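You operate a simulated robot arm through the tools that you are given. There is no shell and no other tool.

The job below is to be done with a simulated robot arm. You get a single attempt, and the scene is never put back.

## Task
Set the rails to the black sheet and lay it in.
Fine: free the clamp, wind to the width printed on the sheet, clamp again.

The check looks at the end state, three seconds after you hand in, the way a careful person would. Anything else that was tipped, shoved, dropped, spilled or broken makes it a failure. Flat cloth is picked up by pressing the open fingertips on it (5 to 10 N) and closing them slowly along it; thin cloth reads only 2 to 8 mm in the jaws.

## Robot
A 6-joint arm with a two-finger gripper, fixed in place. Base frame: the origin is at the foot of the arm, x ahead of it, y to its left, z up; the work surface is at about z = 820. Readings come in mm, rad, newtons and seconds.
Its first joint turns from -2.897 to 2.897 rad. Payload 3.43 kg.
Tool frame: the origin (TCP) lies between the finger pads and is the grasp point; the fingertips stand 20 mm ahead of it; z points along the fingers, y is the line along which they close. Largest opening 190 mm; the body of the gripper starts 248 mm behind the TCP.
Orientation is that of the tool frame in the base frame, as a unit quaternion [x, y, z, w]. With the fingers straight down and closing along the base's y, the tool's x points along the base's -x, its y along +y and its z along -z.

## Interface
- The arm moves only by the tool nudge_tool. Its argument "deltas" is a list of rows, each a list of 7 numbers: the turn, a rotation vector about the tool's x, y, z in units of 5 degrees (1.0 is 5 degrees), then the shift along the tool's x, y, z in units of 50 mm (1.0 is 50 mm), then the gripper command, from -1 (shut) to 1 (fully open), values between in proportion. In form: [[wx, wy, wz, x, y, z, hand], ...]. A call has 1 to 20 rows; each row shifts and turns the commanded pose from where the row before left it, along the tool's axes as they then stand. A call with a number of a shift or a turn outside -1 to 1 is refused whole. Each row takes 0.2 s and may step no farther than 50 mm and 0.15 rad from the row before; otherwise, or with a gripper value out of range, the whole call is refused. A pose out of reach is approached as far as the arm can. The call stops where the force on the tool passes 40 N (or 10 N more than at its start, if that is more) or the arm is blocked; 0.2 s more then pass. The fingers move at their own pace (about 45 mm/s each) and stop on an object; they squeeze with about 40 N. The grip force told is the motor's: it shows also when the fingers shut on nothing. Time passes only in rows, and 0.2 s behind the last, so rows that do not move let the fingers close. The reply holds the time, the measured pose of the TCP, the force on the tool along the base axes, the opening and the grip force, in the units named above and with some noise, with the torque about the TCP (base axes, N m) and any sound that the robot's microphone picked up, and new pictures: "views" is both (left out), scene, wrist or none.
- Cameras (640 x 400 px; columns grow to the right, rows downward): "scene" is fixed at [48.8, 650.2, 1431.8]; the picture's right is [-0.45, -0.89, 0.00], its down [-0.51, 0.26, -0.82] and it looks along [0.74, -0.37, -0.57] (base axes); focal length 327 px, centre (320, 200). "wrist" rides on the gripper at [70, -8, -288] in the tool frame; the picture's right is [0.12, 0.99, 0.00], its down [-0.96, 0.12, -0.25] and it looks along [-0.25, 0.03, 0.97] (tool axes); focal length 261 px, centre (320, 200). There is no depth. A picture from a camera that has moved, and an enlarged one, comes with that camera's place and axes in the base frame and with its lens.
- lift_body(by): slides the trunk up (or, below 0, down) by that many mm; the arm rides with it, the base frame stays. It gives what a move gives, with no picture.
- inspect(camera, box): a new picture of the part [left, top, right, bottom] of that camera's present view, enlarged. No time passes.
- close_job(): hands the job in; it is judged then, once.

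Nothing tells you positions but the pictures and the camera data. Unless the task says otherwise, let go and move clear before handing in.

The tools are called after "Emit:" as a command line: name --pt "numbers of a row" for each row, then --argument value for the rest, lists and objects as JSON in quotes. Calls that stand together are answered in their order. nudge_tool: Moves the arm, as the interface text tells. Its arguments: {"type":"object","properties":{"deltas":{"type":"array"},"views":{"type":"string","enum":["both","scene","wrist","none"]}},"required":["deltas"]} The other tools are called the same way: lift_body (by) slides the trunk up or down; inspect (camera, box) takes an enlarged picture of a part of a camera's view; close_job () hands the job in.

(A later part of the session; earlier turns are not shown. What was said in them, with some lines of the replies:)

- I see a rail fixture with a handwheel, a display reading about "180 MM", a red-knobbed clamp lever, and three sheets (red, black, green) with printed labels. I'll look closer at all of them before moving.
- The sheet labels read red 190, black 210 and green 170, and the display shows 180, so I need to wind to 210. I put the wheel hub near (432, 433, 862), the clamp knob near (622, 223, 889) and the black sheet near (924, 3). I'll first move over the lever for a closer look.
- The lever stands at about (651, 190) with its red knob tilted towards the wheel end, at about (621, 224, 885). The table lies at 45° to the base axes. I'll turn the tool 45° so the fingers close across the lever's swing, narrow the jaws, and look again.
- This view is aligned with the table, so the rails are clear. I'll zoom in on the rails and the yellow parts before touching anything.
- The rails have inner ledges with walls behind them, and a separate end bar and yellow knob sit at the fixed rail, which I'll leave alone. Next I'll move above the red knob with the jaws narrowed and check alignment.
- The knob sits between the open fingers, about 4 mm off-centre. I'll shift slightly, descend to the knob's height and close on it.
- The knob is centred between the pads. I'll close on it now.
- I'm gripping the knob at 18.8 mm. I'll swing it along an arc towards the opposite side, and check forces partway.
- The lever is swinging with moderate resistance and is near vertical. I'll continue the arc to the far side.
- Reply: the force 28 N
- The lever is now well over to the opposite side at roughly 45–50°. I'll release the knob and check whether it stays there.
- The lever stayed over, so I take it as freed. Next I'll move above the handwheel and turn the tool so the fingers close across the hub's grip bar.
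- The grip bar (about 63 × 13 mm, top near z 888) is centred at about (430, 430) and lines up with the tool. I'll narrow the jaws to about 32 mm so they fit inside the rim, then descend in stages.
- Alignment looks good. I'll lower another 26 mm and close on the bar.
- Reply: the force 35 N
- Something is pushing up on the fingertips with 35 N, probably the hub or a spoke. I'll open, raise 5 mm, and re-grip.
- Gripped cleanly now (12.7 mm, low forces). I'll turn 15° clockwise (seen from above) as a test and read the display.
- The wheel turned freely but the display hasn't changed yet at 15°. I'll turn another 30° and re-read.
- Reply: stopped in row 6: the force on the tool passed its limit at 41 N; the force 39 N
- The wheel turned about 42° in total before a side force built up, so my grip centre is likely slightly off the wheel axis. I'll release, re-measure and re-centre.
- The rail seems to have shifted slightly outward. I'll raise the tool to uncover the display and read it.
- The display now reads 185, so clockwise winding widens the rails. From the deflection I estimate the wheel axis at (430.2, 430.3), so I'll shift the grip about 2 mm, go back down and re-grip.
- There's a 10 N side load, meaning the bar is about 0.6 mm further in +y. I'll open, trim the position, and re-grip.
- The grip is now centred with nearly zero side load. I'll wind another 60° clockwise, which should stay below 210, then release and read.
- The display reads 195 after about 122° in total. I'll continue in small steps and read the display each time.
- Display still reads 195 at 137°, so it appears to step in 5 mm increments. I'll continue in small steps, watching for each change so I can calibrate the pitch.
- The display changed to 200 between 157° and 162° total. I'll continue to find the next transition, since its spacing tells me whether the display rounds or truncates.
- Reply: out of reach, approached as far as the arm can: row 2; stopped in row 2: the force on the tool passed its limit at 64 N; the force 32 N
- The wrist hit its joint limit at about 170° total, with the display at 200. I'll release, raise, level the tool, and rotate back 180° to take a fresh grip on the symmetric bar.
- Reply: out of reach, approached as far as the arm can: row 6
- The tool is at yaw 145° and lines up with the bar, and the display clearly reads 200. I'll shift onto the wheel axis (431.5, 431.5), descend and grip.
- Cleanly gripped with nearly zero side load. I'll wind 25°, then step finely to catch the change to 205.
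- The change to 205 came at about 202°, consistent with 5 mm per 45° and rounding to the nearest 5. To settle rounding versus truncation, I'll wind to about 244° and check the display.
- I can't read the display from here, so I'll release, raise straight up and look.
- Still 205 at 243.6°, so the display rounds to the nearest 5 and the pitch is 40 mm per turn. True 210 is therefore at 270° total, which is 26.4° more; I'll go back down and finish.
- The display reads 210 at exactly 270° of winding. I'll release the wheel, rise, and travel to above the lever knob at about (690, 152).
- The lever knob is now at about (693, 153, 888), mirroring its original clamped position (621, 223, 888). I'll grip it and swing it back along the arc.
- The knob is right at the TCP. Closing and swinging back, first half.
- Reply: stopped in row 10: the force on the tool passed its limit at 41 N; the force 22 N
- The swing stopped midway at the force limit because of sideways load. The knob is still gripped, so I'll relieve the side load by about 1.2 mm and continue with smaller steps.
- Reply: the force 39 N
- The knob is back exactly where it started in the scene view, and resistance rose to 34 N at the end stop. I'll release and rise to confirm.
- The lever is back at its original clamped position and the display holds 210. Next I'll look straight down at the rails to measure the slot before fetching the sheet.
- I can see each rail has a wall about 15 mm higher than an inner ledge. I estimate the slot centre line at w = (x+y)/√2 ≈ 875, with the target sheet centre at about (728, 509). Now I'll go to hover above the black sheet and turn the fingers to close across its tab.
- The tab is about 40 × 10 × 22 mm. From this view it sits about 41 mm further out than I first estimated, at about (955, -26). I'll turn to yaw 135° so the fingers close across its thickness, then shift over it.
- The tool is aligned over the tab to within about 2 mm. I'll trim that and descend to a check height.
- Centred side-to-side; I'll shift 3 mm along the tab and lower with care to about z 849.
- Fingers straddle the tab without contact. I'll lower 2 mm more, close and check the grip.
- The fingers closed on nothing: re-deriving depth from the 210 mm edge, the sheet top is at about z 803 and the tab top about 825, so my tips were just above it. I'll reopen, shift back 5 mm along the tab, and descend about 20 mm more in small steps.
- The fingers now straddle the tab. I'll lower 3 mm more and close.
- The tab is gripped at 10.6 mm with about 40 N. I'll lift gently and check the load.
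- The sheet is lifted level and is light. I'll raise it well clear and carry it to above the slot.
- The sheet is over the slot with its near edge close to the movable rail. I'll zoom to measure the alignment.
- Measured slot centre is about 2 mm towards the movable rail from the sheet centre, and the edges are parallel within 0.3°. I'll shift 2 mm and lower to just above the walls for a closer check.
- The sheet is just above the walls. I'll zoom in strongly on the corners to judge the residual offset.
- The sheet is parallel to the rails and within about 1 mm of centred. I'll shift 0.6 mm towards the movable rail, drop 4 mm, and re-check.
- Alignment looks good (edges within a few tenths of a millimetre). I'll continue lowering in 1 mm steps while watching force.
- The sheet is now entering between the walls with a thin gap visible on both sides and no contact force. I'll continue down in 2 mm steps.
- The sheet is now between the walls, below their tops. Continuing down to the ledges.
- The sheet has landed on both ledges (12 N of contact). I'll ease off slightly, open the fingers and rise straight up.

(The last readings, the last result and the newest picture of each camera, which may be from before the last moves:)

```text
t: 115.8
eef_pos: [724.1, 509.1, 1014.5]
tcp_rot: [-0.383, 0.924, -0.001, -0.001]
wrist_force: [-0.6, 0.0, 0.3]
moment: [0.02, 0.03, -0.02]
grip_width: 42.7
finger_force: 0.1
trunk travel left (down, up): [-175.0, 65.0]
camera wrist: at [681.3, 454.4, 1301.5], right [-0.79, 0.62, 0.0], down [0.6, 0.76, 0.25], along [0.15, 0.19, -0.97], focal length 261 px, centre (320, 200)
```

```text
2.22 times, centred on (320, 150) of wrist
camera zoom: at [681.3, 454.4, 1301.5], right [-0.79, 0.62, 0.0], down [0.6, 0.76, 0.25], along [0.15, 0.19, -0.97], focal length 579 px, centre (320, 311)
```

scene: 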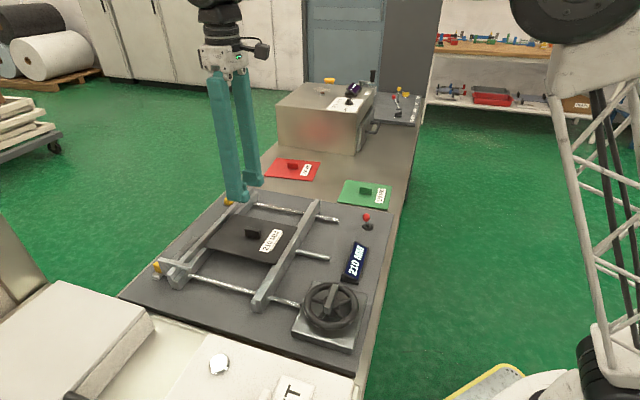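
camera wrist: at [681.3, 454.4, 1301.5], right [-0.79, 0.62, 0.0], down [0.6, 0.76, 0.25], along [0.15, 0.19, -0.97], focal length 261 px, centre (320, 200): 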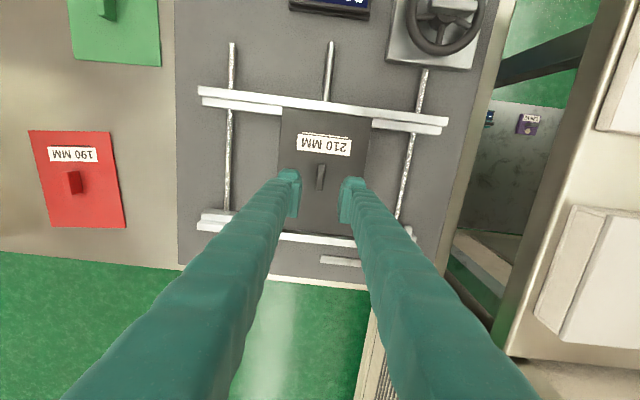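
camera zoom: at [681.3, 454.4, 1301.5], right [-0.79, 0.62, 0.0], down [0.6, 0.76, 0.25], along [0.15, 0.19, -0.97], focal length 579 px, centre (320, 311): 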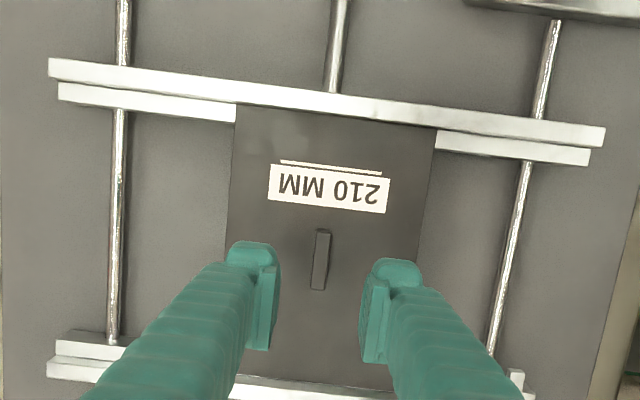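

The black sheet lies flat on both ledges between the walls. I'll move the arm up and clear, then do a final check of the display, clamp lever and sheet.

Emit:
nudge_tool --pt "0 0 0 0 0 -0.9 -0.55" --pt "0 0 0 0 0 -0.9 -0.55" --pt "0 0 0 0 0 -0.9 -0.55" --pt "0 0 0 0 0 -0.9 -0.55" --pt "0 0 0 0.7 -0.4 0 -0.55" --pt "0 0 0 0.7 -0.4 0 -0.55" --pt "0 0 0 0.7 -0.4 0 -0.55" --pt "0 0 0 0 0 0 -0.55" --views "both"

Emit:
inspect --camera "scene" --box '[110, 180, 430, 380]'

Emit:
inspect --camera "scene" --box '[320, 180, 416, 290]'

Emit:
inspect --camera "scene" --box '[190, 210, 300, 280]'

```text
t: 117.6
eef_pos: [692.9, 392.4, 1195.2]
tcp_rot: [-0.383, 0.924, -0.001, -0.001]
wrist_force: [-0.4, -0.1, 0.5]
moment: [0.05, -0.08, -0.01]
grip_width: 42.7
finger_force: 0.0
trunk travel left (down, up): [-175.0, 65.0]
camera wrist: at [648.5, 338.4, 1482.3], right [-0.79, 0.62, 0.0], down [0.6, 0.76, 0.25], along [0.15, 0.19, -0.97], focal length 261 px, centre (320, 200)
```

scene: 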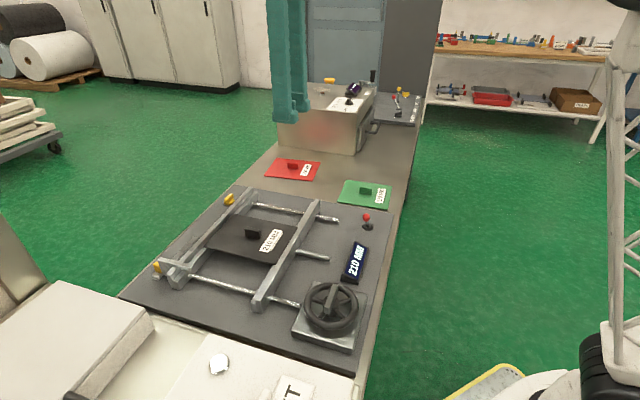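
wrist: 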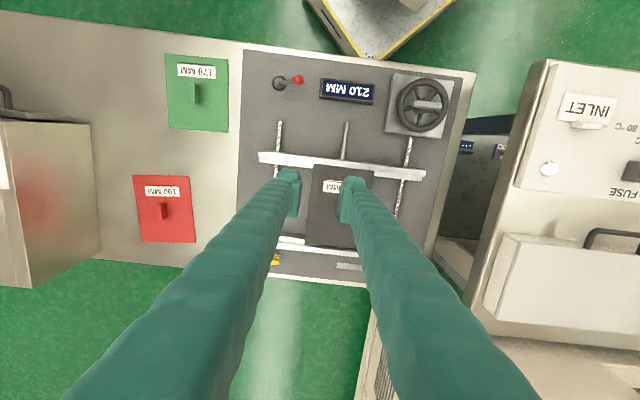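

```text
2.00 times, centred on (270, 280) of scene
camera zoom: at [48.8, 650.2, 1431.8], right [-0.45, -0.89, 0.0], down [-0.51, 0.26, -0.82], along [0.74, -0.37, -0.57], focal length 655 px, centre (420, 40)
```

zoom: 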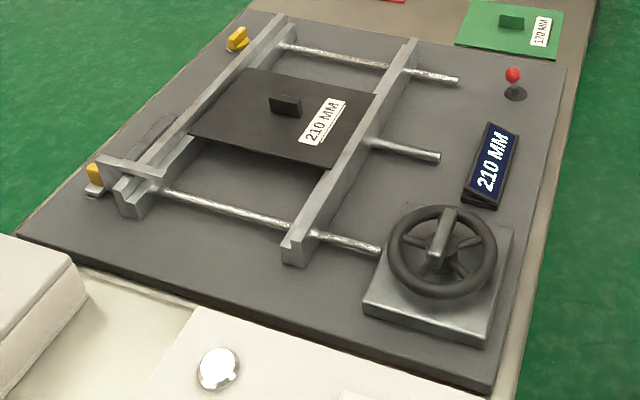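

```text
3.64 times, centred on (368, 235) of scene
camera zoom: at [48.8, 650.2, 1431.8], right [-0.45, -0.89, 0.0], down [-0.51, 0.26, -0.82], along [0.74, -0.37, -0.57], focal length 1190 px, centre (146, 73)
```

zoom: 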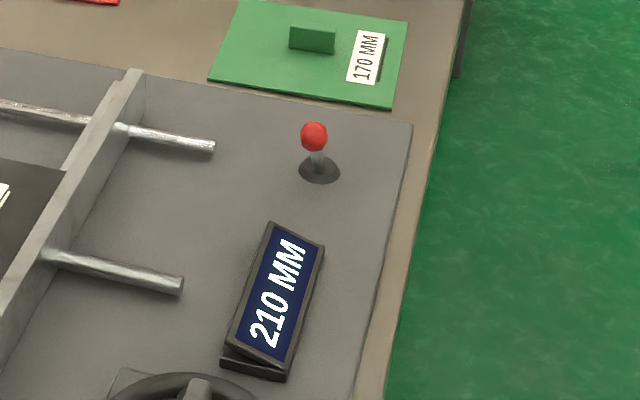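

```text
5.71 times, centred on (245, 245) of scene
camera zoom: at [48.8, 650.2, 1431.8], right [-0.45, -0.89, 0.0], down [-0.51, 0.26, -0.82], along [0.74, -0.37, -0.57], focal length 1870 px, centre (749, -57)
```

zoom: 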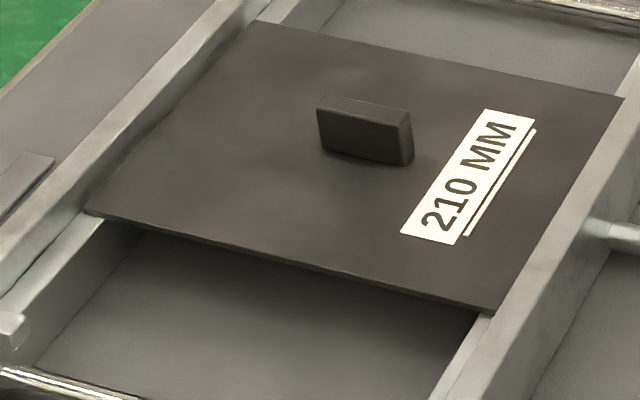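

The display reads 210 MM, the lever is back at its original clamped position, and the black sheet lies flat on both ledges. The red and green sheets haven't moved and the arm is clear, so I'm handing in.

Emit:
close_job

```text
The job is handed in.
```

The rails are set to 210 mm for the black sheet, and the sheet is lying flat on both ledges between the rail walls. I've handed the job in, but no verdict has come back yet.

- **Clamp:** I swung the red lever over to free it. After winding, I swung it back to its end stop, and it sits exactly where it started. I took that starting position as clamped and didn't test it by trying to turn the wheel.
- **Width:** the display only shows steps of 5 mm and reads 210. I worked out about 40 mm of travel per wheel turn from where the readings changed, and stopped at the 270° that gives 210.
- **Sheet:** it went down between the walls without touching them and landed lightly on both ledges.
- **Grip miss:** my first try closed just above the sheet's tab without moving it; the second held.

The red and green sheets, the end bar and the yellow knob were not touched. The arm let go and is clear of the fixture.
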